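You operate a simulated robot arm through the tools that you are given. There is no shell and no other tool. Be economical: measure what you need, move in short steps, check, and stop when the job is done.

You run a simulated two-armed robot. Do the job below in one go: nothing can be reset, and whatever is moved stays where it is left.

## Task
Pick up the can from the top of the cream block with one hand, pass it to the other hand and put it on the cabinet side shelf. Set down upright: can.
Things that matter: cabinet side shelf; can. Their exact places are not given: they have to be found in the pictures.

The check looks at the end state, three seconds after you hand in, the way a careful person would. Anything else that was tipped, shoved, dropped, spilled or broken makes it a failure.

## Robot
Two 7-joint arms with two-finger parallel grippers on one trunk, on a base that drives. Base frame: it is fixed to the floor where the robot stands at the start and does not move with it; the origin is under the middle of the robot, x ahead of it, y to its left, z up. Units: mm, degrees, N and s.
The left shoulder is at the start at [50, 161, 1123], the right one opposite. With the tool pointing down near the work surface each hand reaches from about 240 to 680 mm from the robot's upright axis, wherever it stands, measured 20 degrees to its own side. Places, roughly: cabinet side shelf (18x30 cm) [60, 2520, 960]. Payload 3.43 kg a hand.
The TCP of each hand is the grasp point between the finger pads, 30 mm short of the fingertips. In the tool frame z runs along the fingers and y along their closing line. Largest opening 94 mm; finger width 28, thickness 10; the body of the gripper, 50 by 96 mm, starts 55 mm behind the TCP.
Orientation is that of the tool frame in the base frame, as [roll, pitch, yaw] about the fixed x, y, z axes, in that order (R = Rz(yaw) Ry(pitch) Rx(roll)). With the fingers straight down and closing along the base's y, the tool's x points along the base's -x, its y along +y and its z along -z.

## Interface
- The arms move only by the tool move_arm. It takes "left_series", "right_series" or both (then of equal length, played together; a hand with none holds still); each is a list of rows, each an object of numbers (a shift or turn left out is 0, a gripper value left out holds the last): "ax", "ay", "az": the turn, a rotation vector about the tool's x, y, z in degrees; "x", "y", "z": the shift along the tool's x, y, z in mm; "gripper": the gripper command, from -1 (fully open) to 1 (shut), values between in proportion. In form: [{"ax": .., "ay": .., "az": .., "x": .., "y": .., "z": .., "gripper": ..}, ...]. A call has 1 to 10 rows; each row shifts and turns the commanded pose from where the row before left it, along the tool's axes as they then stand. A row lasts 0.2 s, in which the tool goes at most 50 mm and 8.6 degrees; a call with a longer step from one row to the next is refused whole, and so is a gripper value outside its range. A pose out of reach is approached as far as the arm can. The call stops where the force on the tool passes 40 N (or 10 N more than at its start, if that is more) or the arm is blocked; 0.2 s more then pass. Each finger travels about 45 mm/s and halts on what it meets, pressing with about 24 N; the grip force reading is that of the motor and also rises with nothing between the fingers. The clock runs only during rows and for 0.2 s after the last one: add rows that do not move to give the fingers time. The reply holds the time, the measured pose of the TCP, the force on the tool along the base axes, the opening and the grip force, in the units named above and with some noise, with the torque about the TCP (base axes, N m) and any sound that the robot's microphone picked up.
- Cameras (640 x 400 px; columns grow to the right, rows downward): "scene" is now at [129.3, -5.4, 1292.5]; the picture's right is [-0.04, -1.00, 0.00], its down [-0.31, 0.01, -0.95] and it looks along [0.95, -0.04, -0.31] (base axes); focal length 257 px, centre (320, 200). "left" rides on the left gripper at [76, -14, -103] in its tool frame; the picture's right is [0.18, 0.98, 0.00], its down [-0.75, 0.14, -0.64] and it looks along [-0.63, 0.12, 0.77] (tool axes); focal length 243 px, centre (320, 200). "right" rides on the right gripper at [76, 14, -102] in its tool frame; the picture's right is [-0.18, 0.98, 0.00], its down [-0.75, -0.14, -0.64] and it looks along [-0.63, -0.12, 0.77] (tool axes); focal length 243 px, centre (320, 200).
- snapshot(camera): a new picture of that camera. It takes no simulated time.
- slide_trunk(by): slides the trunk up (or, below 0, down) by that many mm; the arms and the scene camera ride with it, the base frame stays. It gives what a move gives, with no picture.
- roll_base(legs): drives the robot by 1 to 6 legs, each [ahead, left, turn to the left] in mm, mm and degrees, along the robot's own axes; the way and the turn of a leg run together, so that a leg with both is an arc; at most 1500 mm and 180 degrees a leg. The arms and the cameras ride along, it lands a little off, and it stops where it bumps. It gives what a move gives.
- turn_head(pan, tilt): turns the head with the scene camera to pan (to the left, within 80 degrees either way) and tilt (down, from -29 to 69), counted from straight ahead of the robot. It gives what a move gives.
- measure_at(camera, pixels): for up to 12 pixels [column, row] of the newest picture of that camera ("zoom" is the newest enlarged one), the place [x, y, z] in the base frame of the surface seen there, good to about 3 mm, but the place of the scene camera against the robot may be out by one fixed shift of up to 25 mm in any direction. It takes no simulated time.
- zoom(camera, box): a new picture of the part [left, top, right, bottom] of that camera's present view, enlarged. It takes no simulated time.
- finish_job(): hands the job in; it is judged then, once.

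Work in short steps. Measure before you move; look again where a grasp or a placing could have gone wrong, and mend it. You have 80 turns and 78 pictures in all, those below and enlarged ones among them. Open the grippers and draw the arms clear of the work before you hand the job in, unless the task says otherwise; then end with one line.

The tools are called after "Call:" as name(argument=value, ...) on one line, values as JSON. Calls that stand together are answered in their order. move_arm: Moves the arms, as the interface text tells. Its arguments: {"type":"object","properties":{"left_series":{"type":"array","items":{"type":"object","properties":{"ax":{"type":"number"},"ay":{"type":"number"},"az":{"type":"number"},"x":{"type":"number"},"y":{"type":"number"},"z":{"type":"number"},"gripper":{"type":"number"}}}},"right_series":{"type":"array","items":{"type":"object","properties":{"ax":{"type":"number"},"ay":{"type":"number"},"az":{"type":"number"},"x":{"type":"number"},"y":{"type":"number"},"z":{"type":"number"},"gripper":{"type":"number"}}}}},"required":[]} The other tools are called the same way: slide_trunk (by) slides the trunk up or down; roll_base (legs) drives the base; turn_head (pan, tilt) turns the head that bears the scene camera; snapshot (camera) takes a picture; measure_at (camera, pixels) gives the place of the surface under pixels of a picture; zoom (camera, box) takes an enlarged picture of a part of a camera's view; finish_job () hands the job in.

At the start:

```text
clock: 0.0
left_tcp_pos: [371.6, 172.9, 1103.8]
left_tool_rot: [180.0, 0.0, -179.9]
left_ft_force: [1.1, 0.4, -0.4]
left_moment: [0.0, -0.01, 0.01]
left_grip_width: 94.0
left_grasp_force: 0.1
right_tcp_pos: [328.0, -112.2, 1177.9]
right_tool_rot: [179.9, 0.0, 180.0]
right_ft_force: [-0.2, -0.4, 0.0]
right_moment: [0.0, -0.01, 0.02]
right_grip_width: 94.2
right_grasp_force: 0.2
trunk travel left (down, up): [-150.0, 117.0]
robot x, y, heading: [-2.3, -0.7, 0.4]
head pan, tilt: [-2.1, 17.8]
```

scene: 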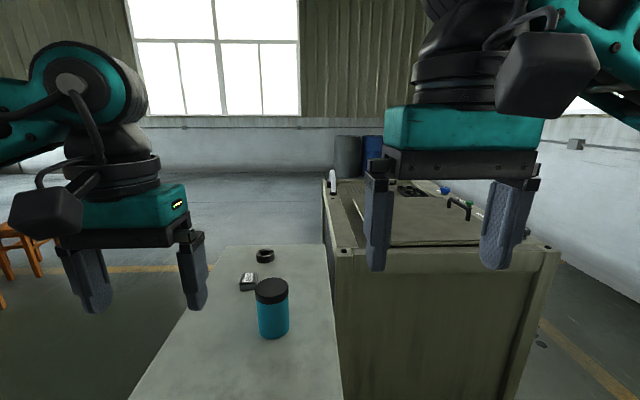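
right: 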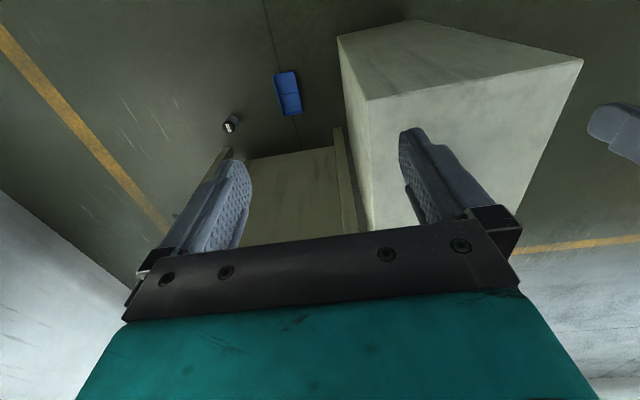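
left: 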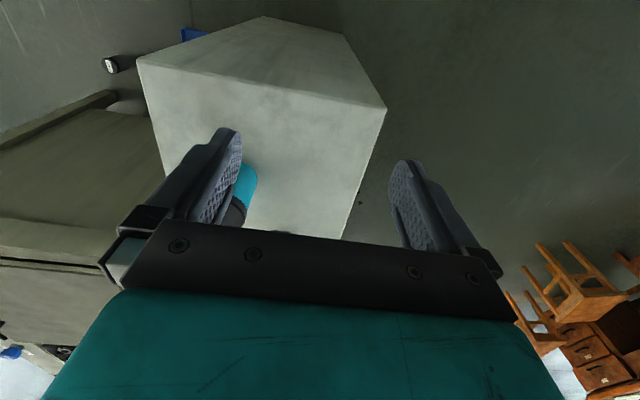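

The scene picture shows a blue can with a black lid at about (272,308) on the cream block. I measure the can, the block and the neighbouring small objects.

Call:
measure_at(camera="scene", pixels=[[272, 290], [272, 315], [272, 334], [258, 315], [288, 315], [248, 283], [264, 256], [220, 380], [325, 370], [300, 250], [345, 250], [272, 284]])

Call:
measure_at(camera="left", pixels=[[247, 180], [240, 207], [260, 80], [350, 200], [384, 110], [140, 62]])

Call:
zoom(camera="scene", box=[200, 230, 360, 330])

```text
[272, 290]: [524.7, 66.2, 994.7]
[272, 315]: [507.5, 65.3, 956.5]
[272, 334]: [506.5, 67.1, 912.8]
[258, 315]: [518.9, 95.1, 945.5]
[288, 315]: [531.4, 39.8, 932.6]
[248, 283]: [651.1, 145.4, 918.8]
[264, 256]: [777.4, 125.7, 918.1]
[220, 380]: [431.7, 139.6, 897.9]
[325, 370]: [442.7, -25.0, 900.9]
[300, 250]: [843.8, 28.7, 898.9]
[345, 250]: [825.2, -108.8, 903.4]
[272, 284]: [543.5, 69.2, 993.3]
```

```text
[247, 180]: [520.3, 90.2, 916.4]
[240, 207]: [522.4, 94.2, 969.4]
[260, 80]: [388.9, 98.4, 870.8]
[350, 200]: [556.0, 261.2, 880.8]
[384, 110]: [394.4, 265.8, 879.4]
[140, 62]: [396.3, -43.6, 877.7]
```

```text
4.00 times, centred on (280, 280) of scene
```

zoom: 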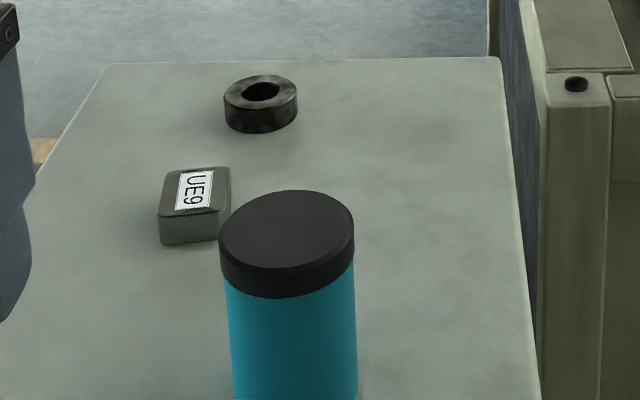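

The left camera puts the block top at z≈880, while the scene camera reads about 20 mm higher. Before planning the grasp I look left to see the shelf.

Call:
turn_head(pan=80, tilt=10)

Call:
snapshot(camera="scene")

```text
clock: 1.6
left_tcp_pos: [370.7, 172.4, 1105.2]
left_tool_rot: [-179.9, -0.1, -179.8]
left_ft_force: [0.0, 0.0, 0.7]
left_moment: [0.03, -0.01, -0.01]
left_grip_width: 94.1
left_grasp_force: 0.1
right_tcp_pos: [328.8, -111.5, 1176.7]
right_tool_rot: [179.9, 0.0, 180.0]
right_ft_force: [-0.9, -0.3, -0.2]
right_moment: [-0.02, -0.03, -0.05]
right_grip_width: 94.0
right_grasp_force: 0.1
trunk travel left (down, up): [-150.0, 117.0]
robot x, y, heading: [2.1, 1.6, -0.0]
head pan, tilt: [80.0, 10.0]
```

```text
73 pictures are left
```

scene: 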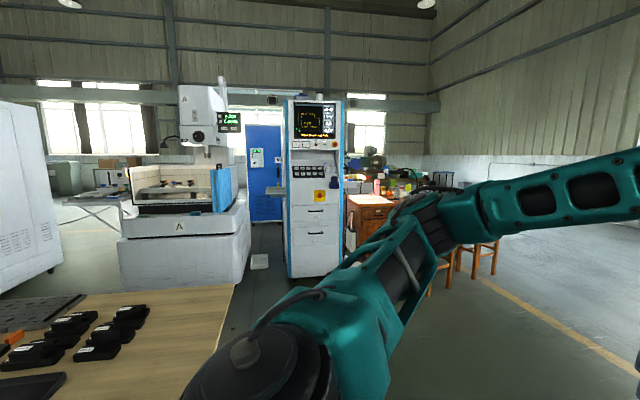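

The tall white cabinet stands at columns 285–345; a thin ledge seems to stick out to its left near (265,163). I zoom and measure there.

Call:
zoom(camera="scene", box=[220, 90, 380, 190])

Call:
measure_at(camera="scene", pixels=[[265, 163], [275, 163], [250, 163], [292, 160], [335, 160], [340, 180], [320, 270], [345, 190], [370, 200], [100, 340], [240, 285], [260, 260]])

```text
4.00 times, centred on (300, 140) of scene
```

zoom: 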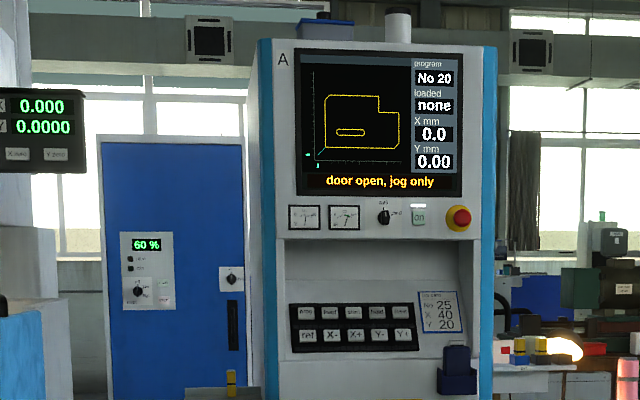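

```text
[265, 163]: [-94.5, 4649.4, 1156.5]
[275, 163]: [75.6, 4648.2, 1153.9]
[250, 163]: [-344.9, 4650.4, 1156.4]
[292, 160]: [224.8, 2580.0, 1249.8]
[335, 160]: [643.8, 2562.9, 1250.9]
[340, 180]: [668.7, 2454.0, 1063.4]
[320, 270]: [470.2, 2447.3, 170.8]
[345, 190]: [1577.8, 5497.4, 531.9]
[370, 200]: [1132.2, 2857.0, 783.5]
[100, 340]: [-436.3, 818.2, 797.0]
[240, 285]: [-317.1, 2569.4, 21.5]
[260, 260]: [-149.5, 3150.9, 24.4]
```

The shelf should project to about (267,189), just left of the cabinet. I zoom there.

Call:
zoom(camera="scene", box=[235, 160, 315, 210])

```text
8.00 times, centred on (275, 185) of scene
```

zoom: 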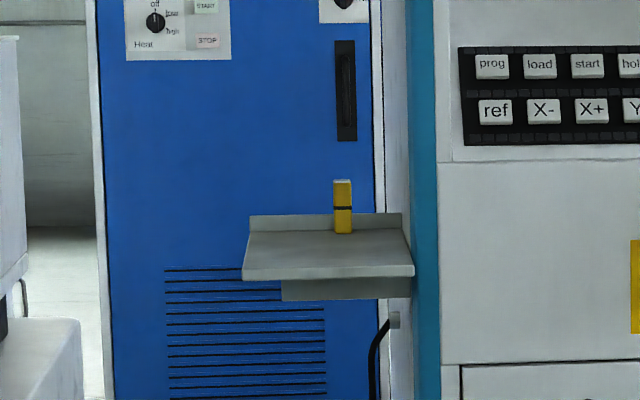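

The shelf is visible, with a yellow marker-like object at the back and open space above. I measure its corners.

Call:
measure_at(camera="zoom", pixels=[[248, 272], [408, 270], [255, 234], [395, 232], [330, 250], [343, 232], [343, 190], [300, 260], [330, 222], [425, 270], [380, 258]])

```text
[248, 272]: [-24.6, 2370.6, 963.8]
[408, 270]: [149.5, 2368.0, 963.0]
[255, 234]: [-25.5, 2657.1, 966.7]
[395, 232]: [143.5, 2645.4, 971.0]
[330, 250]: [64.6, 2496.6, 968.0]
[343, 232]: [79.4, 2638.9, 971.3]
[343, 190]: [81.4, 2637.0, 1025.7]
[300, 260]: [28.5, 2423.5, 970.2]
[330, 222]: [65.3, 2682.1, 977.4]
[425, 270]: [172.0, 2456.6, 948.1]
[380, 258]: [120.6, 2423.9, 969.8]
```

The shelf spans x≈-25…150, y≈2365…2665, z≈950–968, open above. Plan: the right hand grips the can low with a 45° tilt, the left hand takes it top-down by the lid, then I drive to the shelf and place it with the left. First I clear the left arm to the side and bring the right to a pre-grasp pose.

Call:
move_arm(right_series=[{"x": -23.8, "y": 25, "z": 33.8, "gripper": -1}, {"x": -23.8, "y": 25, "z": 33.8}, {"x": -23.8, "y": 25, "z": 33.8}, {"x": -23.8, "y": 25, "z": 33.8}, {"x": -23.8, "y": 25, "z": 33.8}, {"az": -7.5}, {"az": -7.5}, {"az": -7.5}, {"az": -7.5}, {"ay": -7.5}], left_series=[{"y": 40, "z": -10}, {"y": 40, "z": -10}, {"y": 40, "z": -10}, {"y": 40, "z": -10}, {"y": 20, "z": -10}, {}, {}, {}, {}, {}])

Call:
move_arm(right_series=[{"ay": -7.5}, {"ay": -7.5}, {"ay": -7.5}, {"ay": -7.5}, {"ay": -7.5}, {}])

Call:
snapshot(camera="right")

Call:
turn_head(pan=0, tilt=25)

Call:
snapshot(camera="scene")

```text
clock: 3.8
left_tcp_pos: [371.1, 353.5, 1154.6]
left_tool_rot: [179.9, 0.0, 180.0]
left_ft_force: [-0.2, 0.1, 0.0]
left_moment: [0.0, -0.01, -0.04]
left_grip_width: 93.9
left_grasp_force: 0.1
right_tcp_pos: [448.2, 14.4, 1008.6]
right_tool_rot: [179.9, 7.6, -149.8]
right_ft_force: [0.6, 0.9, -0.1]
right_moment: [0.0, 0.01, -0.01]
right_grip_width: 94.0
right_grasp_force: 0.1
trunk travel left (down, up): [-150.0, 117.0]
robot x, y, heading: [2.6, 1.2, 0.1]
head pan, tilt: [80.0, 10.0]
```

```text
clock: 5.2
left_tcp_pos: [372.7, 354.7, 1153.3]
left_tool_rot: [180.0, 0.0, -179.9]
left_ft_force: [0.0, -0.4, 1.0]
left_moment: [0.03, -0.01, -0.02]
left_grip_width: 93.9
left_grasp_force: 0.1
right_tcp_pos: [447.5, 14.2, 1007.1]
right_tool_rot: [179.9, 45.1, -150.1]
right_ft_force: [0.4, -0.6, -0.2]
right_moment: [0.02, 0.01, -0.02]
right_grip_width: 93.8
right_grasp_force: 0.0
trunk travel left (down, up): [-150.0, 117.0]
robot x, y, heading: [-3.8, 1.7, 0.1]
head pan, tilt: [80.0, 10.0]
```

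```text
70 pictures are left
```

right: 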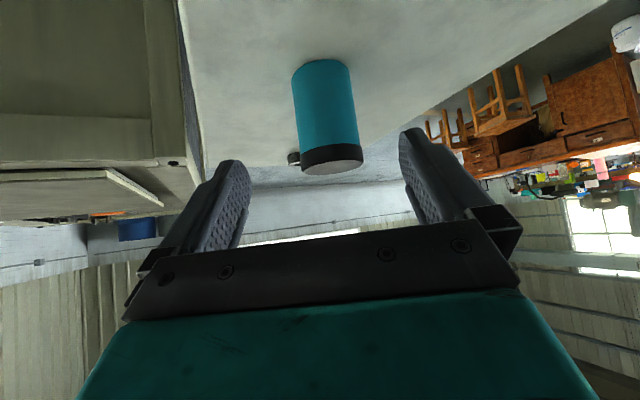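

```text
clock: 6.7
left_tcp_pos: [371.6, 352.7, 1154.0]
left_tool_rot: [179.9, 0.0, -180.0]
left_ft_force: [0.6, 0.1, 0.2]
left_moment: [0.0, 0.01, -0.03]
left_grip_width: 93.8
left_grasp_force: 0.0
right_tcp_pos: [447.0, 13.7, 1007.9]
right_tool_rot: [179.9, 45.1, -150.0]
right_ft_force: [1.1, 0.2, 0.1]
right_moment: [-0.01, 0.0, 0.01]
right_grip_width: 94.0
right_grasp_force: 0.2
trunk travel left (down, up): [-150.0, 117.0]
robot x, y, heading: [-0.4, -2.9, -0.3]
head pan, tilt: [0.0, 25.0]
```

```text
69 pictures are left
```

scene: 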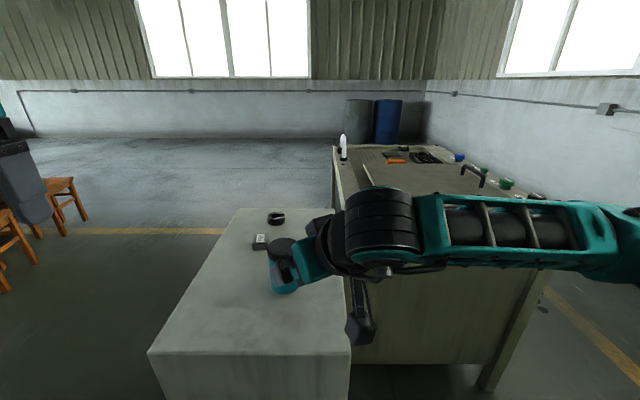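

The right camera sees the can at about (328,115), upside-down in the picture (lid at row 160). I measure points on the can and block from it.

Call:
measure_at(camera="right", pixels=[[320, 64], [325, 100], [295, 100], [352, 100], [330, 140], [301, 152], [361, 150], [332, 167], [315, 164], [350, 162], [250, 100], [320, 40]])

```text
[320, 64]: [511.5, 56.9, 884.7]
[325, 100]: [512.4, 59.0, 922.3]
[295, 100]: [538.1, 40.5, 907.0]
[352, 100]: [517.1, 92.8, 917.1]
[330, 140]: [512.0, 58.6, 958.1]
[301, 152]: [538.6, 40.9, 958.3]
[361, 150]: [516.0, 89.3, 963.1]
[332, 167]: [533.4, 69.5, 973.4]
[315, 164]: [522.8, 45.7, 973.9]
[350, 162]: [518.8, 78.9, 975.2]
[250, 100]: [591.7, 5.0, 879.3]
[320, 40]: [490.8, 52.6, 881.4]
```

From the right camera the can axis is at about (539,72), radius ≈32, z 880–974. I advance 128 mm along the tool with a small sideways correction, leaving the fingertips about 6 mm above the block.

Call:
move_arm(right_series=[{"x": -1, "y": 4.3}, {"z": 30}, {"z": 30}, {"z": 30}, {"z": 20}, {"z": 18}, {}])

Call:
snapshot(camera="right")

```text
clock: 8.3
left_tcp_pos: [371.1, 352.4, 1153.8]
left_tool_rot: [179.9, 0.0, -179.9]
left_ft_force: [0.0, 0.7, 0.6]
left_moment: [-0.01, 0.02, 0.01]
left_grip_width: 94.2
left_grasp_force: 0.0
right_tcp_pos: [523.4, 62.9, 918.6]
right_tool_rot: [179.9, 45.0, -150.0]
right_ft_force: [0.0, 0.2, -0.2]
right_moment: [0.0, -0.01, 0.01]
right_grip_width: 94.1
right_grasp_force: 0.0
trunk travel left (down, up): [-150.0, 117.0]
robot x, y, heading: [0.5, 3.4, 0.1]
head pan, tilt: [0.0, 25.0]
```

```text
68 pictures are left
```

right: 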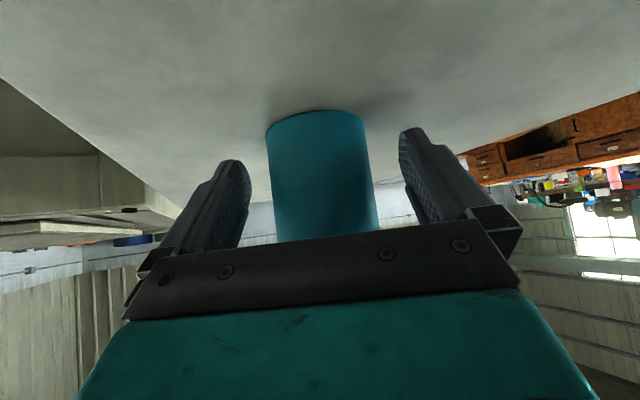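

The can stands centred between the fingers (can columns 267–375, fingers at about 250 and 402). I close the right gripper.

Call:
move_arm(right_series=[{"gripper": 1}, {}, {}, {}, {}, {}])

Call:
snapshot(camera="right")

```text
clock: 9.7
left_tcp_pos: [372.2, 354.4, 1154.3]
left_tool_rot: [-179.9, 0.0, -180.0]
left_ft_force: [-0.5, 0.0, 1.0]
left_moment: [0.01, -0.01, 0.04]
left_grip_width: 94.0
left_grasp_force: 0.0
right_tcp_pos: [524.2, 62.6, 918.3]
right_tool_rot: [179.9, 45.1, -150.2]
right_ft_force: [0.7, -0.1, -0.4]
right_moment: [-0.01, -0.05, 0.02]
right_grip_width: 60.6
right_grasp_force: 23.8
trunk travel left (down, up): [-150.0, 117.0]
robot x, y, heading: [-1.3, 2.3, -0.2]
head pan, tilt: [0.0, 25.0]
```

```text
67 pictures are left
```

right: 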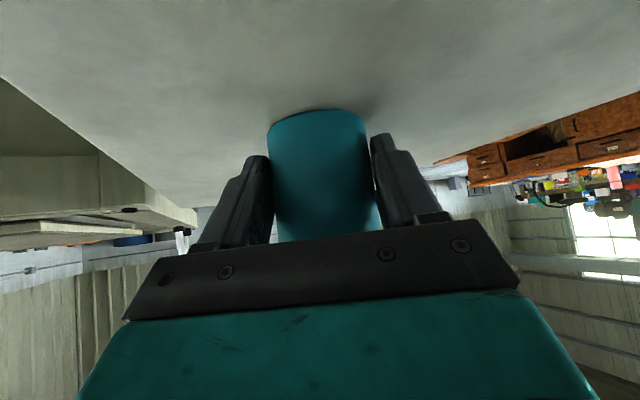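

The can is held (width 60.6 mm, 24 N). I lift it 150 mm straight up.

Call:
move_arm(right_series=[{"x": -14, "z": -14}, {"x": -25, "z": -25}, {"x": -33, "z": -33}, {"x": -34, "z": -34}, {}])

Call:
snapshot(camera="scene")

Call:
snapshot(camera="left")

```text
clock: 10.9
left_tcp_pos: [372.5, 353.7, 1155.2]
left_tool_rot: [-180.0, 0.0, -179.9]
left_ft_force: [0.1, 0.0, -0.9]
left_moment: [0.0, -0.01, 0.01]
left_grip_width: 93.8
left_grasp_force: 0.1
right_tcp_pos: [524.2, 62.0, 1066.5]
right_tool_rot: [-180.0, 45.0, -150.0]
right_ft_force: [0.6, 0.8, -2.6]
right_moment: [0.0, 0.07, 0.03]
right_grip_width: 60.5
right_grasp_force: 23.6
trunk travel left (down, up): [-150.0, 117.0]
robot x, y, heading: [-0.3, -4.5, 0.2]
head pan, tilt: [0.0, 25.0]
```

```text
66 pictures are left
```

scene: 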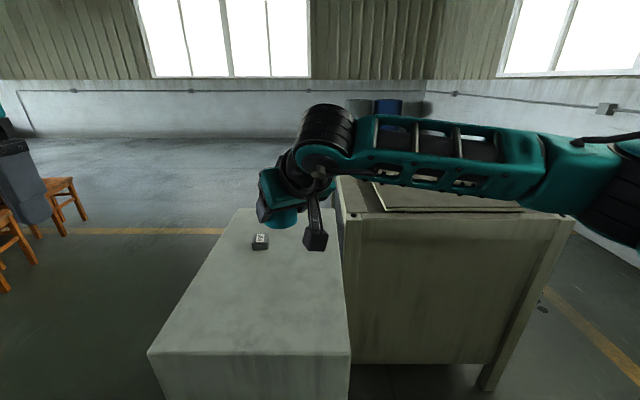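

```text
65 pictures are left
```

left: 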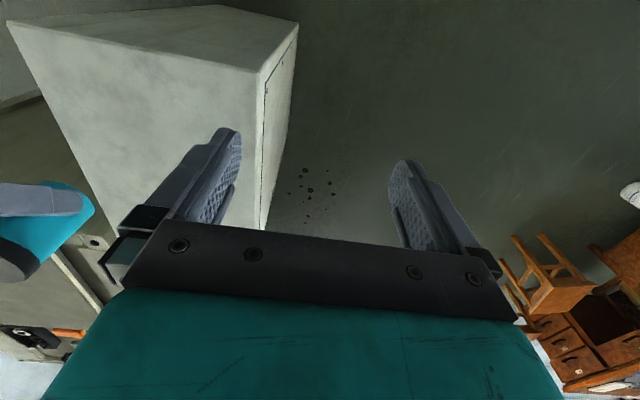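

The can hangs in the right hand, axis ≈(537,70), top ≈1122. The left hand will take the lid with the same closing line (yaw 30°), leaning 20° forward so that its camera clears the right wrist; I move it to a staging pose first.

Call:
move_arm(left_series=[{"x": -32, "y": -25, "z": -17.5, "gripper": -1}, {"x": -32, "y": -25, "z": -17.5}, {"x": -32, "y": -25, "z": -17.5}, {"x": -32, "y": -25, "z": -17.5}, {"az": -7.5}, {"az": -7.5}, {"az": -7.5}, {"az": -7.5}, {}])

Call:
move_arm(left_series=[{"ay": 6.7}, {"ay": 6.7}, {"ay": 6.6}, {}])

Call:
snapshot(camera="left")

Call:
snapshot(camera="scene")

```text
clock: 12.9
left_tcp_pos: [498.7, 253.0, 1224.6]
left_tool_rot: [-179.9, 0.0, -149.8]
left_ft_force: [-0.6, 0.5, -0.6]
left_moment: [0.03, 0.01, -0.01]
left_grip_width: 94.0
left_grasp_force: 0.2
right_tcp_pos: [523.6, 62.1, 1067.1]
right_tool_rot: [179.8, 45.0, -150.1]
right_ft_force: [-0.3, 0.1, -3.4]
right_moment: [-0.02, 0.05, 0.01]
right_grip_width: 60.4
right_grasp_force: 23.9
trunk travel left (down, up): [-150.0, 117.0]
robot x, y, heading: [0.9, 2.4, 0.1]
head pan, tilt: [0.0, 25.0]
```

```text
clock: 13.9
left_tcp_pos: [499.7, 252.0, 1224.5]
left_tool_rot: [-179.9, -13.3, -149.9]
left_ft_force: [-0.8, -0.4, -0.5]
left_moment: [-0.02, 0.0, 0.01]
left_grip_width: 93.8
left_grasp_force: 0.1
left hand out of reach, approached as far as the arm can: row 3
right_tcp_pos: [524.2, 61.5, 1066.7]
right_tool_rot: [179.9, 44.9, -150.1]
right_ft_force: [-1.1, -0.2, -2.2]
right_moment: [-0.02, 0.07, 0.0]
right_grip_width: 60.4
right_grasp_force: 23.8
trunk travel left (down, up): [-150.0, 117.0]
robot x, y, heading: [1.6, -4.3, -0.3]
head pan, tilt: [0.0, 25.0]
```

```text
64 pictures are left
```

left: 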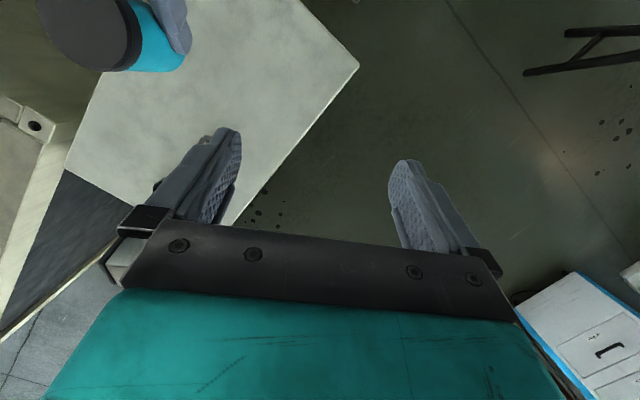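

```text
63 pictures are left
```

scene: 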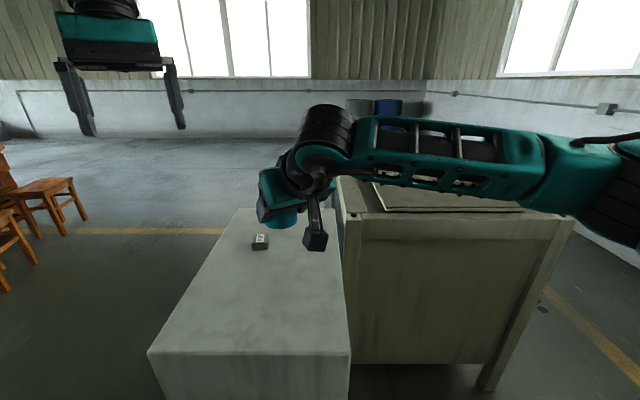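

The left arm reaches only 13° of lean that high and far out, so I bring the can about 115 mm nearer and 50 mm lower with the right hand, then bring the left down near it.

Call:
move_arm(right_series=[{"x": 24.7, "y": 18.7, "z": -7}, {"x": 24.7, "y": 18.7, "z": -7}, {"x": 24.7, "y": 18.7, "z": -7}, {"x": 24.7, "y": 18.7, "z": -7}, {}, {}, {}, {}], left_series=[{}, {}, {}, {}, {"x": 16.8, "y": -14.3, "z": 21.7}, {"x": 16.8, "y": -14.3, "z": 21.7}, {"x": 16.8, "y": -14.3, "z": 21.7}, {}])

Call:
snapshot(camera="left")

Call:
snapshot(camera="right")

```text
clock: 15.7
left_tcp_pos: [465.2, 182.4, 1172.8]
left_tool_rot: [-179.9, -13.4, -149.9]
left_ft_force: [0.0, 1.2, 0.0]
left_moment: [-0.01, 0.02, -0.01]
left_grip_width: 94.1
left_grasp_force: 0.0
right_tcp_pos: [409.7, 81.9, 1017.1]
right_tool_rot: [179.9, 45.1, -150.2]
right_ft_force: [0.2, 0.7, -2.3]
right_moment: [-0.04, 0.03, 0.0]
right_grip_width: 60.0
right_grasp_force: 24.1
trunk travel left (down, up): [-150.0, 117.0]
robot x, y, heading: [-0.7, -3.0, 0.1]
head pan, tilt: [0.0, 25.0]
```

```text
62 pictures are left
```

left: 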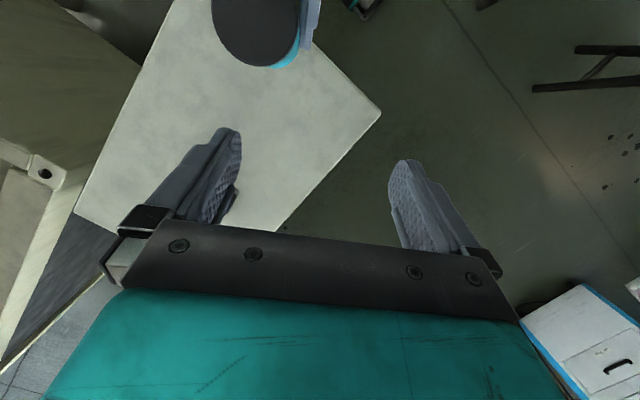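

```text
61 pictures are left
```

right: 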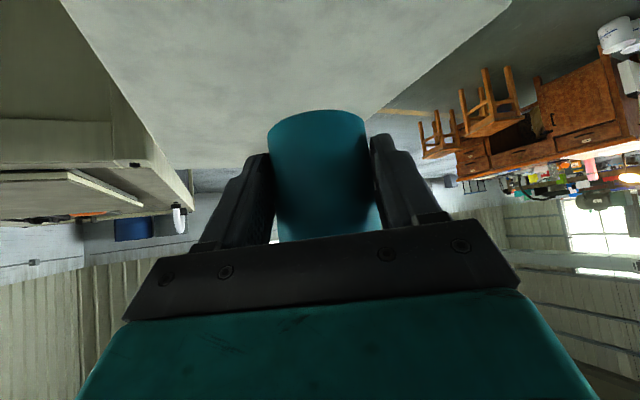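

Command stands at 13.4° lean, now within reach. I measure the lid top seen at (255,25) in the left picture.

Call:
measure_at(camera="left", pixels=[[255, 5], [255, 30], [217, 30], [295, 30], [268, 60], [225, 10], [292, 10], [307, 20]])

Call:
move_arm(left_series=[{"ay": 6.6}, {}])

Call:
snapshot(camera="left")

```text
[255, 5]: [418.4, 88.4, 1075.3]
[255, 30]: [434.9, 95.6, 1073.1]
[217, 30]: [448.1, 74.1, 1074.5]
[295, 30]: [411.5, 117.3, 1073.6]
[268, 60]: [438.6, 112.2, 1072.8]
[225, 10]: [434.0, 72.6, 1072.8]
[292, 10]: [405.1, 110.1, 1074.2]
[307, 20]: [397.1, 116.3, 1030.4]
```

```text
clock: 16.3
left_tcp_pos: [466.0, 183.6, 1173.4]
left_tool_rot: [-180.0, -20.1, -149.8]
left_ft_force: [1.0, -0.4, -0.6]
left_moment: [0.01, 0.01, -0.02]
left_grip_width: 94.0
left_grasp_force: 0.1
right_tcp_pos: [408.5, 81.5, 1018.9]
right_tool_rot: [179.9, 45.0, -150.1]
right_ft_force: [0.3, -0.7, -2.8]
right_moment: [-0.04, 0.03, 0.04]
right_grip_width: 60.3
right_grasp_force: 24.0
trunk travel left (down, up): [-150.0, 117.0]
robot x, y, heading: [-0.9, -2.5, -0.3]
head pan, tilt: [0.0, 25.0]
```

```text
60 pictures are left
```

left: 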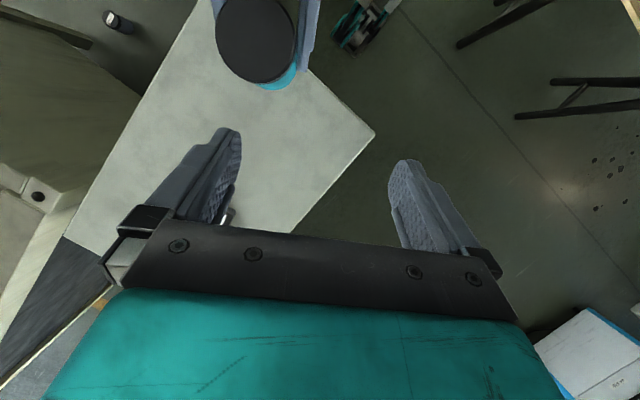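

20° lean reached and the whole lid shows, spanning (217–295, 0–82). I measure its centre and rim.

Call:
measure_at(camera="left", pixels=[[256, 39], [219, 39], [292, 39], [256, 3], [258, 79], [230, 65], [284, 64], [230, 10], [284, 10]])

```text
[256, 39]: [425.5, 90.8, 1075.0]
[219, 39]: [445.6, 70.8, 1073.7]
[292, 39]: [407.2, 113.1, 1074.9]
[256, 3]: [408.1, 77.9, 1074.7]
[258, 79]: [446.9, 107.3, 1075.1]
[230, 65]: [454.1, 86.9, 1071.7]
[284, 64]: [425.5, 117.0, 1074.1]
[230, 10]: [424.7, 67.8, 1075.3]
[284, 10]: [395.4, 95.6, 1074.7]
```

Lid centre ≈(426,92), top z≈1074. I move the left hand to hover 100 mm back along its tool line and check.

Call:
move_arm(left_series=[{"x": 17.1, "y": -29.7, "z": 8.9}, {"x": 17.1, "y": -29.7, "z": 8.9}, {}])

Call:
snapshot(camera="left")

Call:
snapshot(camera="scene")

```text
clock: 17.1
left_tcp_pos: [462.4, 113.3, 1167.3]
left_tool_rot: [-179.9, -20.0, -149.9]
left_ft_force: [0.3, -0.4, -0.3]
left_moment: [0.01, -0.02, 0.01]
left_grip_width: 94.3
left_grasp_force: 0.1
right_tcp_pos: [409.4, 82.4, 1017.6]
right_tool_rot: [179.8, 45.1, -150.1]
right_ft_force: [-0.4, 0.3, -2.5]
right_moment: [0.0, 0.07, 0.01]
right_grip_width: 60.1
right_grasp_force: 24.2
trunk travel left (down, up): [-150.0, 117.0]
robot x, y, heading: [0.7, 1.5, 0.0]
head pan, tilt: [0.0, 25.0]
```

```text
59 pictures are left
```

left: 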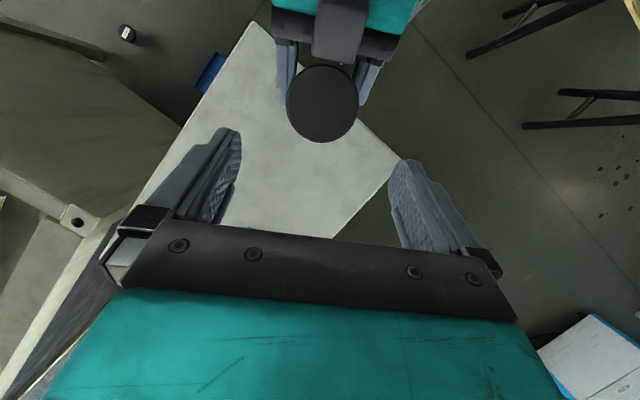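

```text
58 pictures are left
```

scene: 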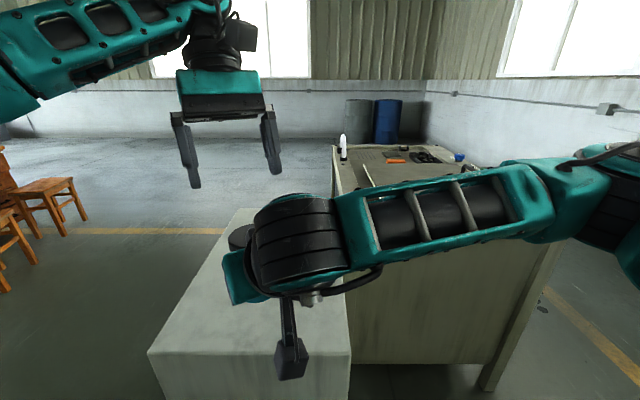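

The lid at (322,104) lies in line between the left fingers (midline ≈ col 318). I descend 65 mm and look again.

Call:
move_arm(left_series=[{"z": 25}, {"z": 25}, {"z": 15}, {}])

Call:
snapshot(camera="left")

Call:
snapshot(camera="scene")

```text
clock: 18.1
left_tcp_pos: [442.7, 101.4, 1106.8]
left_tool_rot: [-179.9, -20.1, -149.9]
left_ft_force: [-0.9, -0.1, 0.5]
left_moment: [0.0, -0.01, 0.01]
left_grip_width: 93.9
left_grasp_force: 0.0
right_tcp_pos: [407.3, 82.6, 1017.7]
right_tool_rot: [179.9, 44.9, -150.1]
right_ft_force: [-0.3, 0.8, -1.8]
right_moment: [0.0, 0.01, 0.06]
right_grip_width: 60.4
right_grasp_force: 24.3
trunk travel left (down, up): [-150.0, 117.0]
robot x, y, heading: [-0.8, -3.9, 0.1]
head pan, tilt: [0.0, 25.0]
```

```text
57 pictures are left
```

left: 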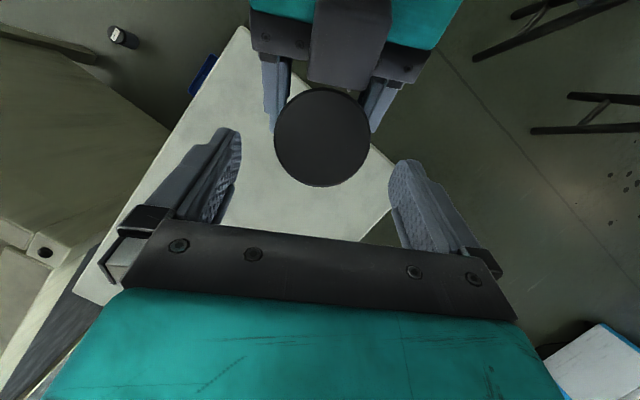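

```text
56 pictures are left
```

scene: 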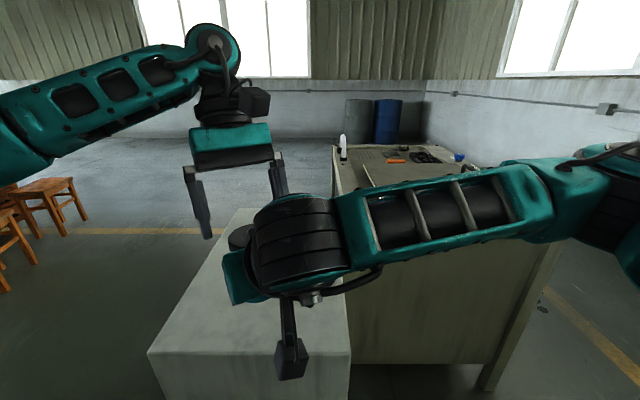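

Alignment is still good, the lid centred at (322,138). I check the dark mid-block on the right gripper for clearance before going the last 32 mm.

Call:
measure_at(camera="left", pixels=[[340, 84], [350, 30], [322, 138], [275, 110], [372, 115], [280, 45], [322, 185], [322, 92]])

```text
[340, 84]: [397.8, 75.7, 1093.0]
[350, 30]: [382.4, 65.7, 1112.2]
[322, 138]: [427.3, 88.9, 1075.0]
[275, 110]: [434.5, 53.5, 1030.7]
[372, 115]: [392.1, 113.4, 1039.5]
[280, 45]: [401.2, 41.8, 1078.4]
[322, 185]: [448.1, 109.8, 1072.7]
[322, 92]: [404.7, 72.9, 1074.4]
```

Camera clearance to the right gripper stays about 70 mm, so I descend the remaining 33 mm and then close the left gripper gently in the same place.

Call:
move_arm(left_series=[{"z": 12}, {"z": 12}, {"z": 9}, {}])

Call:
snapshot(camera="left")

```text
clock: 19.1
left_tcp_pos: [434.2, 95.4, 1076.0]
left_tool_rot: [-179.9, -19.9, -149.9]
left_ft_force: [-0.4, -0.1, -0.3]
left_moment: [0.04, 0.02, -0.01]
left_grip_width: 94.1
left_grasp_force: 0.0
right_tcp_pos: [406.8, 81.6, 1017.4]
right_tool_rot: [179.9, 45.0, -150.2]
right_ft_force: [-1.4, 0.8, -1.6]
right_moment: [0.0, 0.05, 0.0]
right_grip_width: 60.0
right_grasp_force: 24.2
trunk travel left (down, up): [-150.0, 117.0]
robot x, y, heading: [2.1, -1.8, -0.0]
head pan, tilt: [0.0, 25.0]
```

```text
55 pictures are left
```

left: 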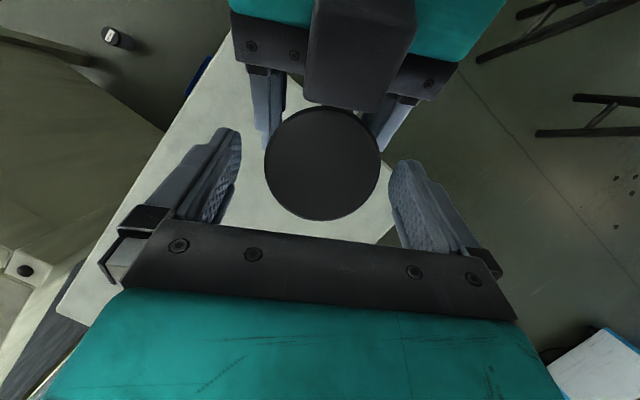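

The lid sits between the left fingers, about 2 mm toward the right-hand finger; I correct by 2 mm and close the left gripper.

Call:
move_arm(left_series=[{"y": 2}, {"gripper": 1}, {}, {}, {}, {}, {}])

Call:
snapshot(camera="left")

```text
clock: 20.7
left_tcp_pos: [433.5, 98.2, 1075.5]
left_tool_rot: [-179.8, -20.0, -149.9]
left_ft_force: [5.9, -10.3, -0.2]
left_moment: [-0.37, -0.21, 0.17]
left_grip_width: 60.8
left_grasp_force: 24.2
right_tcp_pos: [408.0, 82.5, 1017.9]
right_tool_rot: [179.7, 45.1, -150.1]
right_ft_force: [-5.8, 9.7, -0.1]
right_moment: [-0.25, -0.18, 0.2]
right_grip_width: 60.1
right_grasp_force: 23.8
trunk travel left (down, up): [-150.0, 117.0]
robot x, y, heading: [0.8, 0.2, -0.1]
head pan, tilt: [0.0, 25.0]
```

```text
54 pictures are left
```

left: 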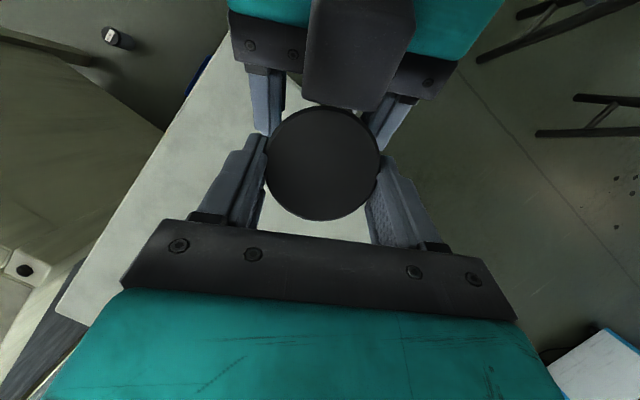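

Left holds (60.8 mm), but the arms strain about 12 N sideways along the closing line; I relax it by shifting the left back 2 mm.

Call:
move_arm(left_series=[{"y": -2}, {}])

```text
clock: 21.3
left_tcp_pos: [434.7, 96.7, 1077.2]
left_tool_rot: [179.9, -20.0, -149.9]
left_ft_force: [4.5, -6.4, -1.3]
left_moment: [-0.29, -0.25, -0.1]
left_grip_width: 61.0
left_grasp_force: 24.7
right_tcp_pos: [408.0, 82.2, 1016.8]
right_tool_rot: [180.0, 45.2, -150.1]
right_ft_force: [-4.1, 5.8, 1.3]
right_moment: [-0.01, -0.09, 0.29]
right_grip_width: 59.7
right_grasp_force: 23.8
trunk travel left (down, up): [-150.0, 117.0]
robot x, y, heading: [-2.0, 1.0, -0.1]
head pan, tilt: [0.0, 25.0]
```

The strain dropped to about 7 N; another 2 mm takes most of the rest, then I open the right gripper.

Call:
move_arm(left_series=[{"y": -2}, {}, {}, {}, {}, {}], right_series=[{}, {}, {"gripper": -1}, {}, {}, {}])

Call:
snapshot(camera="right")

Call:
snapshot(camera="left")

```text
clock: 22.7
left_tcp_pos: [434.5, 96.3, 1075.8]
left_tool_rot: [-180.0, -20.0, -149.9]
left_ft_force: [0.4, 0.2, -0.6]
left_moment: [0.04, -0.02, -0.01]
left_grip_width: 61.0
left_grasp_force: 24.1
right_tcp_pos: [407.9, 82.3, 1018.2]
right_tool_rot: [179.9, 45.1, -150.2]
right_ft_force: [0.1, 0.0, -0.4]
right_moment: [-0.01, 0.0, 0.01]
right_grip_width: 93.8
right_grasp_force: 0.1
trunk travel left (down, up): [-150.0, 117.0]
robot x, y, heading: [-0.5, 0.7, 0.1]
head pan, tilt: [0.0, 25.0]
```

```text
53 pictures are left
```

right: 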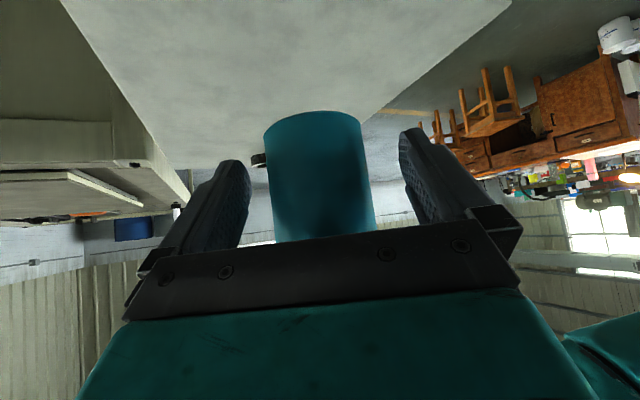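

```text
52 pictures are left
```

left: 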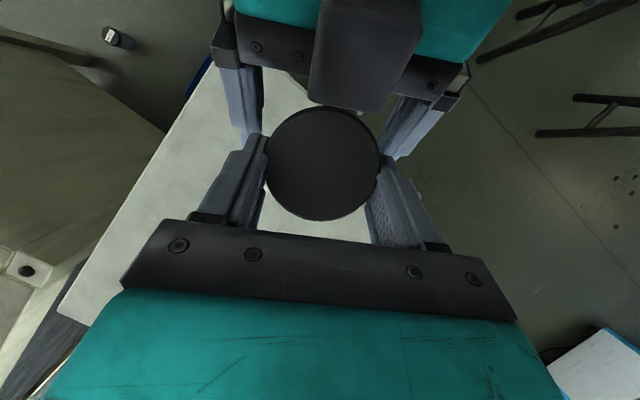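

The can is now held only by the left hand (61 mm, 24 N), and the right fingers are open around it. I withdraw the right hand horizontally back, then to the right.

Call:
move_arm(right_series=[{"x": 14, "z": -14}, {"x": 18, "z": -18}, {"x": 18, "z": -18}, {"x": 16, "y": -39, "z": -16}, {"x": 16, "y": -39, "z": -16}, {"x": 16, "y": -39, "z": -16}, {"x": 16, "y": -39, "z": -16}, {}])

Call:
snapshot(camera="right")

Call:
snapshot(camera="scene")

```text
clock: 24.5
left_tcp_pos: [434.2, 95.9, 1074.9]
left_tool_rot: [-180.0, -20.0, -149.9]
left_ft_force: [-0.3, 0.1, -0.5]
left_moment: [0.01, -0.04, -0.04]
left_grip_width: 60.8
left_grasp_force: 24.5
right_tcp_pos: [384.8, -119.2, 1023.2]
right_tool_rot: [179.9, 44.9, -150.0]
right_ft_force: [0.3, -0.5, -0.1]
right_moment: [0.05, -0.01, -0.04]
right_grip_width: 94.1
right_grasp_force: 0.1
right hand out of reach, approached as far as the arm can: row 5, 6, 7
trunk travel left (down, up): [-150.0, 117.0]
robot x, y, heading: [2.8, 0.5, -0.0]
head pan, tilt: [0.0, 25.0]
```

```text
51 pictures are left
```

right: 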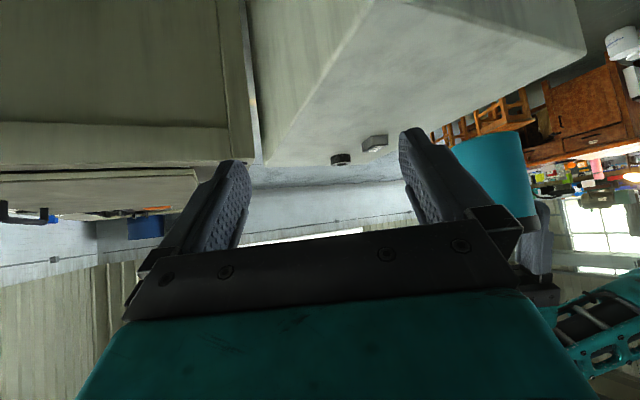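

```text
50 pictures are left
```

scene: 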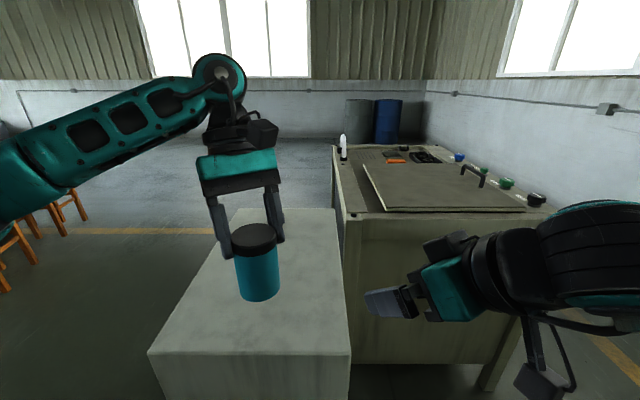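

The left hand carries the can upright at (258,265). I straighten and tuck the right arm, and raise the trunk 90 mm for shelf clearance before driving.

Call:
move_arm(right_series=[{"ay": 7.5}, {"ay": 7.5}, {"ay": 7.5}, {"ay": 7.5}, {"ay": 7.5}, {"ay": 7.5}, {"x": 27, "y": -7, "z": -20}, {"x": 27, "y": -7, "z": -20}, {"x": 27, "y": -7, "z": -20}, {}])

Call:
slide_trunk(by=90)

Call:
turn_head(pan=70, tilt=35)

Call:
snapshot(camera="scene")

```text
clock: 26.7
left_tcp_pos: [434.6, 95.2, 1076.6]
left_tool_rot: [179.9, -19.9, -149.9]
left_ft_force: [0.3, -0.4, -0.1]
left_moment: [0.02, -0.01, 0.01]
left_grip_width: 61.0
left_grasp_force: 24.0
right_tcp_pos: [323.5, -176.9, 1083.7]
right_tool_rot: [179.9, -0.1, -150.0]
right_ft_force: [-0.2, 0.1, 0.0]
right_moment: [0.02, 0.0, -0.03]
right_grip_width: 93.7
right_grasp_force: 0.0
trunk travel left (down, up): [-150.0, 117.0]
robot x, y, heading: [0.7, 0.5, 0.1]
head pan, tilt: [0.0, 25.0]
```

```text
clock: 27.9
left_tcp_pos: [434.4, 94.3, 1166.4]
left_tool_rot: [-179.9, -20.0, -149.9]
left_ft_force: [-0.1, -0.2, -2.1]
left_moment: [0.05, -0.04, 0.01]
left_grip_width: 60.9
left_grasp_force: 24.2
right_tcp_pos: [323.8, -178.4, 1172.5]
right_tool_rot: [179.8, 0.0, -149.9]
right_ft_force: [0.6, 0.0, 0.1]
right_moment: [0.02, -0.02, 0.01]
right_grip_width: 94.3
right_grasp_force: 0.0
trunk travel left (down, up): [-240.0, 27.0]
robot x, y, heading: [0.0, 0.2, -0.1]
head pan, tilt: [0.0, 25.0]
```

```text
clock: 29.4
left_tcp_pos: [435.4, 94.9, 1165.4]
left_tool_rot: [-180.0, -20.0, -150.0]
left_ft_force: [0.4, 0.2, -2.5]
left_moment: [0.02, -0.04, 0.01]
left_grip_width: 60.8
left_grasp_force: 23.9
right_tcp_pos: [324.6, -178.2, 1172.7]
right_tool_rot: [179.8, 0.1, -150.0]
right_ft_force: [-0.8, -0.2, -0.6]
right_moment: [-0.02, 0.02, 0.01]
right_grip_width: 94.0
right_grasp_force: 0.1
trunk travel left (down, up): [-240.0, 27.0]
robot x, y, heading: [-2.1, 0.2, 0.0]
head pan, tilt: [70.0, 35.0]
```

```text
49 pictures are left
```

scene: 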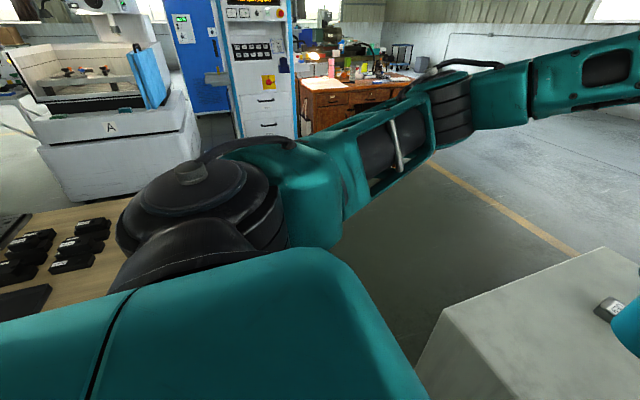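

The left arm blocks part of the view; I measure the wooden table's edges and floor obstacles that matter for the drive.

Call:
measure_at(camera="scene", pixels=[[130, 200], [100, 205], [60, 210], [40, 300], [180, 160], [200, 145], [236, 130], [300, 130], [210, 125], [430, 190], [105, 280], [25, 215]])

Call:
zoom(camera="scene", box=[0, 60, 320, 260])

```text
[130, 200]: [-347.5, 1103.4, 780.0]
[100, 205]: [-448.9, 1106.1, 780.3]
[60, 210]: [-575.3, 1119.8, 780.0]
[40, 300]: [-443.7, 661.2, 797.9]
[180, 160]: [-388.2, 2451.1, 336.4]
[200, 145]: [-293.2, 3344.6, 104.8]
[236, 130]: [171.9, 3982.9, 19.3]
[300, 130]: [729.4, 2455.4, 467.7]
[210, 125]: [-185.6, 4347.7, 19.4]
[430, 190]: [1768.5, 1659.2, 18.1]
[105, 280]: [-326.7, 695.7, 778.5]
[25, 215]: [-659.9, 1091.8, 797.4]
```

```text
2.00 times, centred on (160, 160) of scene
```

zoom: 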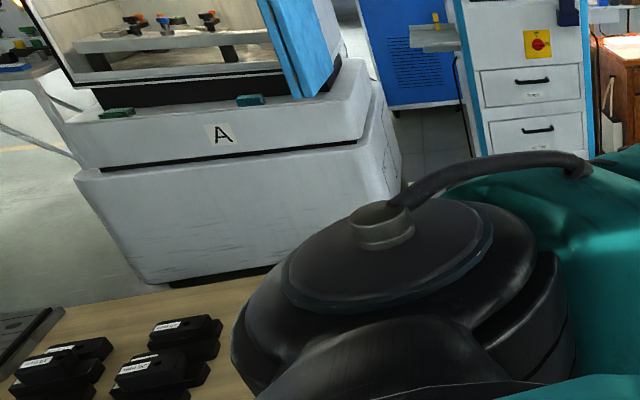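

The wooden table's corner (about x≈-45) may narrow the drive path. I look down-left steeply to find its near edge and the robot's own base.

Call:
turn_head(pan=80, tilt=62)

Call:
snapshot(camera="scene")

Call:
turn_head(pan=35, tilt=50)

Call:
snapshot(camera="scene")

```text
clock: 30.3
left_tcp_pos: [434.2, 94.9, 1165.6]
left_tool_rot: [180.0, -20.0, -149.9]
left_ft_force: [-0.2, -0.9, -2.8]
left_moment: [0.01, 0.01, 0.0]
left_grip_width: 61.0
left_grasp_force: 23.8
right_tcp_pos: [324.4, -178.5, 1174.0]
right_tool_rot: [179.8, 0.0, -149.9]
right_ft_force: [-0.5, 0.1, 0.3]
right_moment: [-0.01, 0.0, -0.02]
right_grip_width: 93.8
right_grasp_force: 0.0
trunk travel left (down, up): [-240.0, 27.0]
robot x, y, heading: [2.8, 0.5, -0.0]
head pan, tilt: [80.0, 62.0]
```

```text
47 pictures are left
```

scene: 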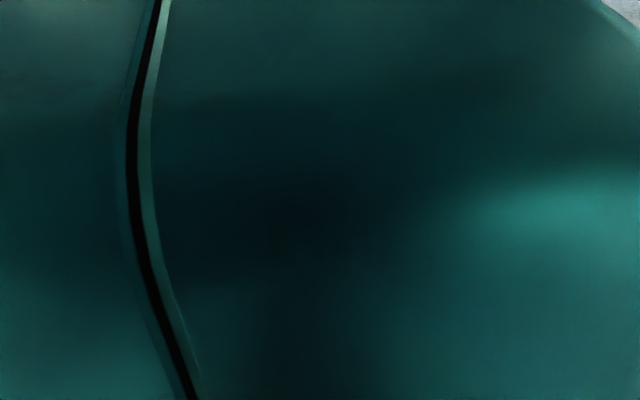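

```text
clock: 31.4
left_tcp_pos: [435.4, 95.3, 1166.6]
left_tool_rot: [179.9, -20.0, -150.0]
left_ft_force: [0.0, -0.2, -2.8]
left_moment: [0.06, -0.04, 0.0]
left_grip_width: 60.7
left_grasp_force: 24.3
right_tcp_pos: [323.6, -177.5, 1173.2]
right_tool_rot: [179.9, 0.0, -150.0]
right_ft_force: [0.6, 0.0, -0.1]
right_moment: [-0.01, 0.03, -0.02]
right_grip_width: 94.2
right_grasp_force: 0.0
trunk travel left (down, up): [-240.0, 27.0]
robot x, y, heading: [4.3, 0.6, -0.4]
head pan, tilt: [35.0, 50.0]
```

```text
46 pictures are left
```

scene: 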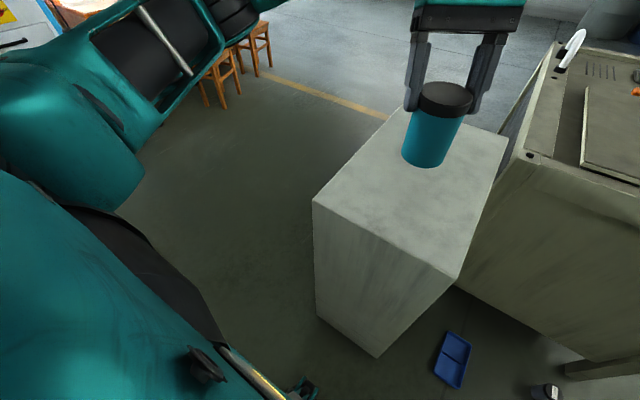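

I measure the block corners, the blue tray on the floor, and the robot's own base parts at (265,380).

Call:
measure_at(camera="scene", pixels=[[314, 206], [455, 275], [378, 356], [318, 316], [447, 335], [450, 385], [470, 345], [545, 392], [260, 375], [300, 388], [205, 365], [235, 355]])

Call:
turn_head(pan=0, tilt=69)

Call:
snapshot(camera="scene")

```text
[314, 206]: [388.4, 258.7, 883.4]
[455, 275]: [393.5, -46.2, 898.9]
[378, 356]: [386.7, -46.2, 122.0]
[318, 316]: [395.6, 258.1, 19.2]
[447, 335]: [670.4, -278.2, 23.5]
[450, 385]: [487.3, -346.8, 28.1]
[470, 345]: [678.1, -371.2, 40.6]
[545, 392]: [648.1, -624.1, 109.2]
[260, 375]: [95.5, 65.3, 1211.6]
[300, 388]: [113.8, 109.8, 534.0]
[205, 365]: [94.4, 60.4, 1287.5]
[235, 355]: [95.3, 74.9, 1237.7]
```

```text
clock: 32.4
left_tcp_pos: [434.7, 95.0, 1165.5]
left_tool_rot: [180.0, -20.0, -150.0]
left_ft_force: [0.0, -0.1, -2.1]
left_moment: [0.02, -0.04, 0.0]
left_grip_width: 60.8
left_grasp_force: 23.8
right_tcp_pos: [323.9, -177.5, 1173.5]
right_tool_rot: [179.9, 0.0, -150.0]
right_ft_force: [1.1, 0.8, 0.0]
right_moment: [0.03, 0.0, 0.0]
right_grip_width: 94.1
right_grasp_force: 0.1
trunk travel left (down, up): [-240.0, 27.0]
robot x, y, heading: [-1.5, 3.0, 0.1]
head pan, tilt: [0.0, 68.8]
```

```text
45 pictures are left
```

scene: 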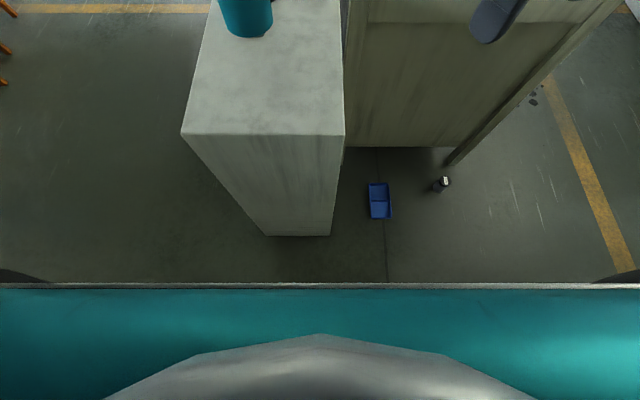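

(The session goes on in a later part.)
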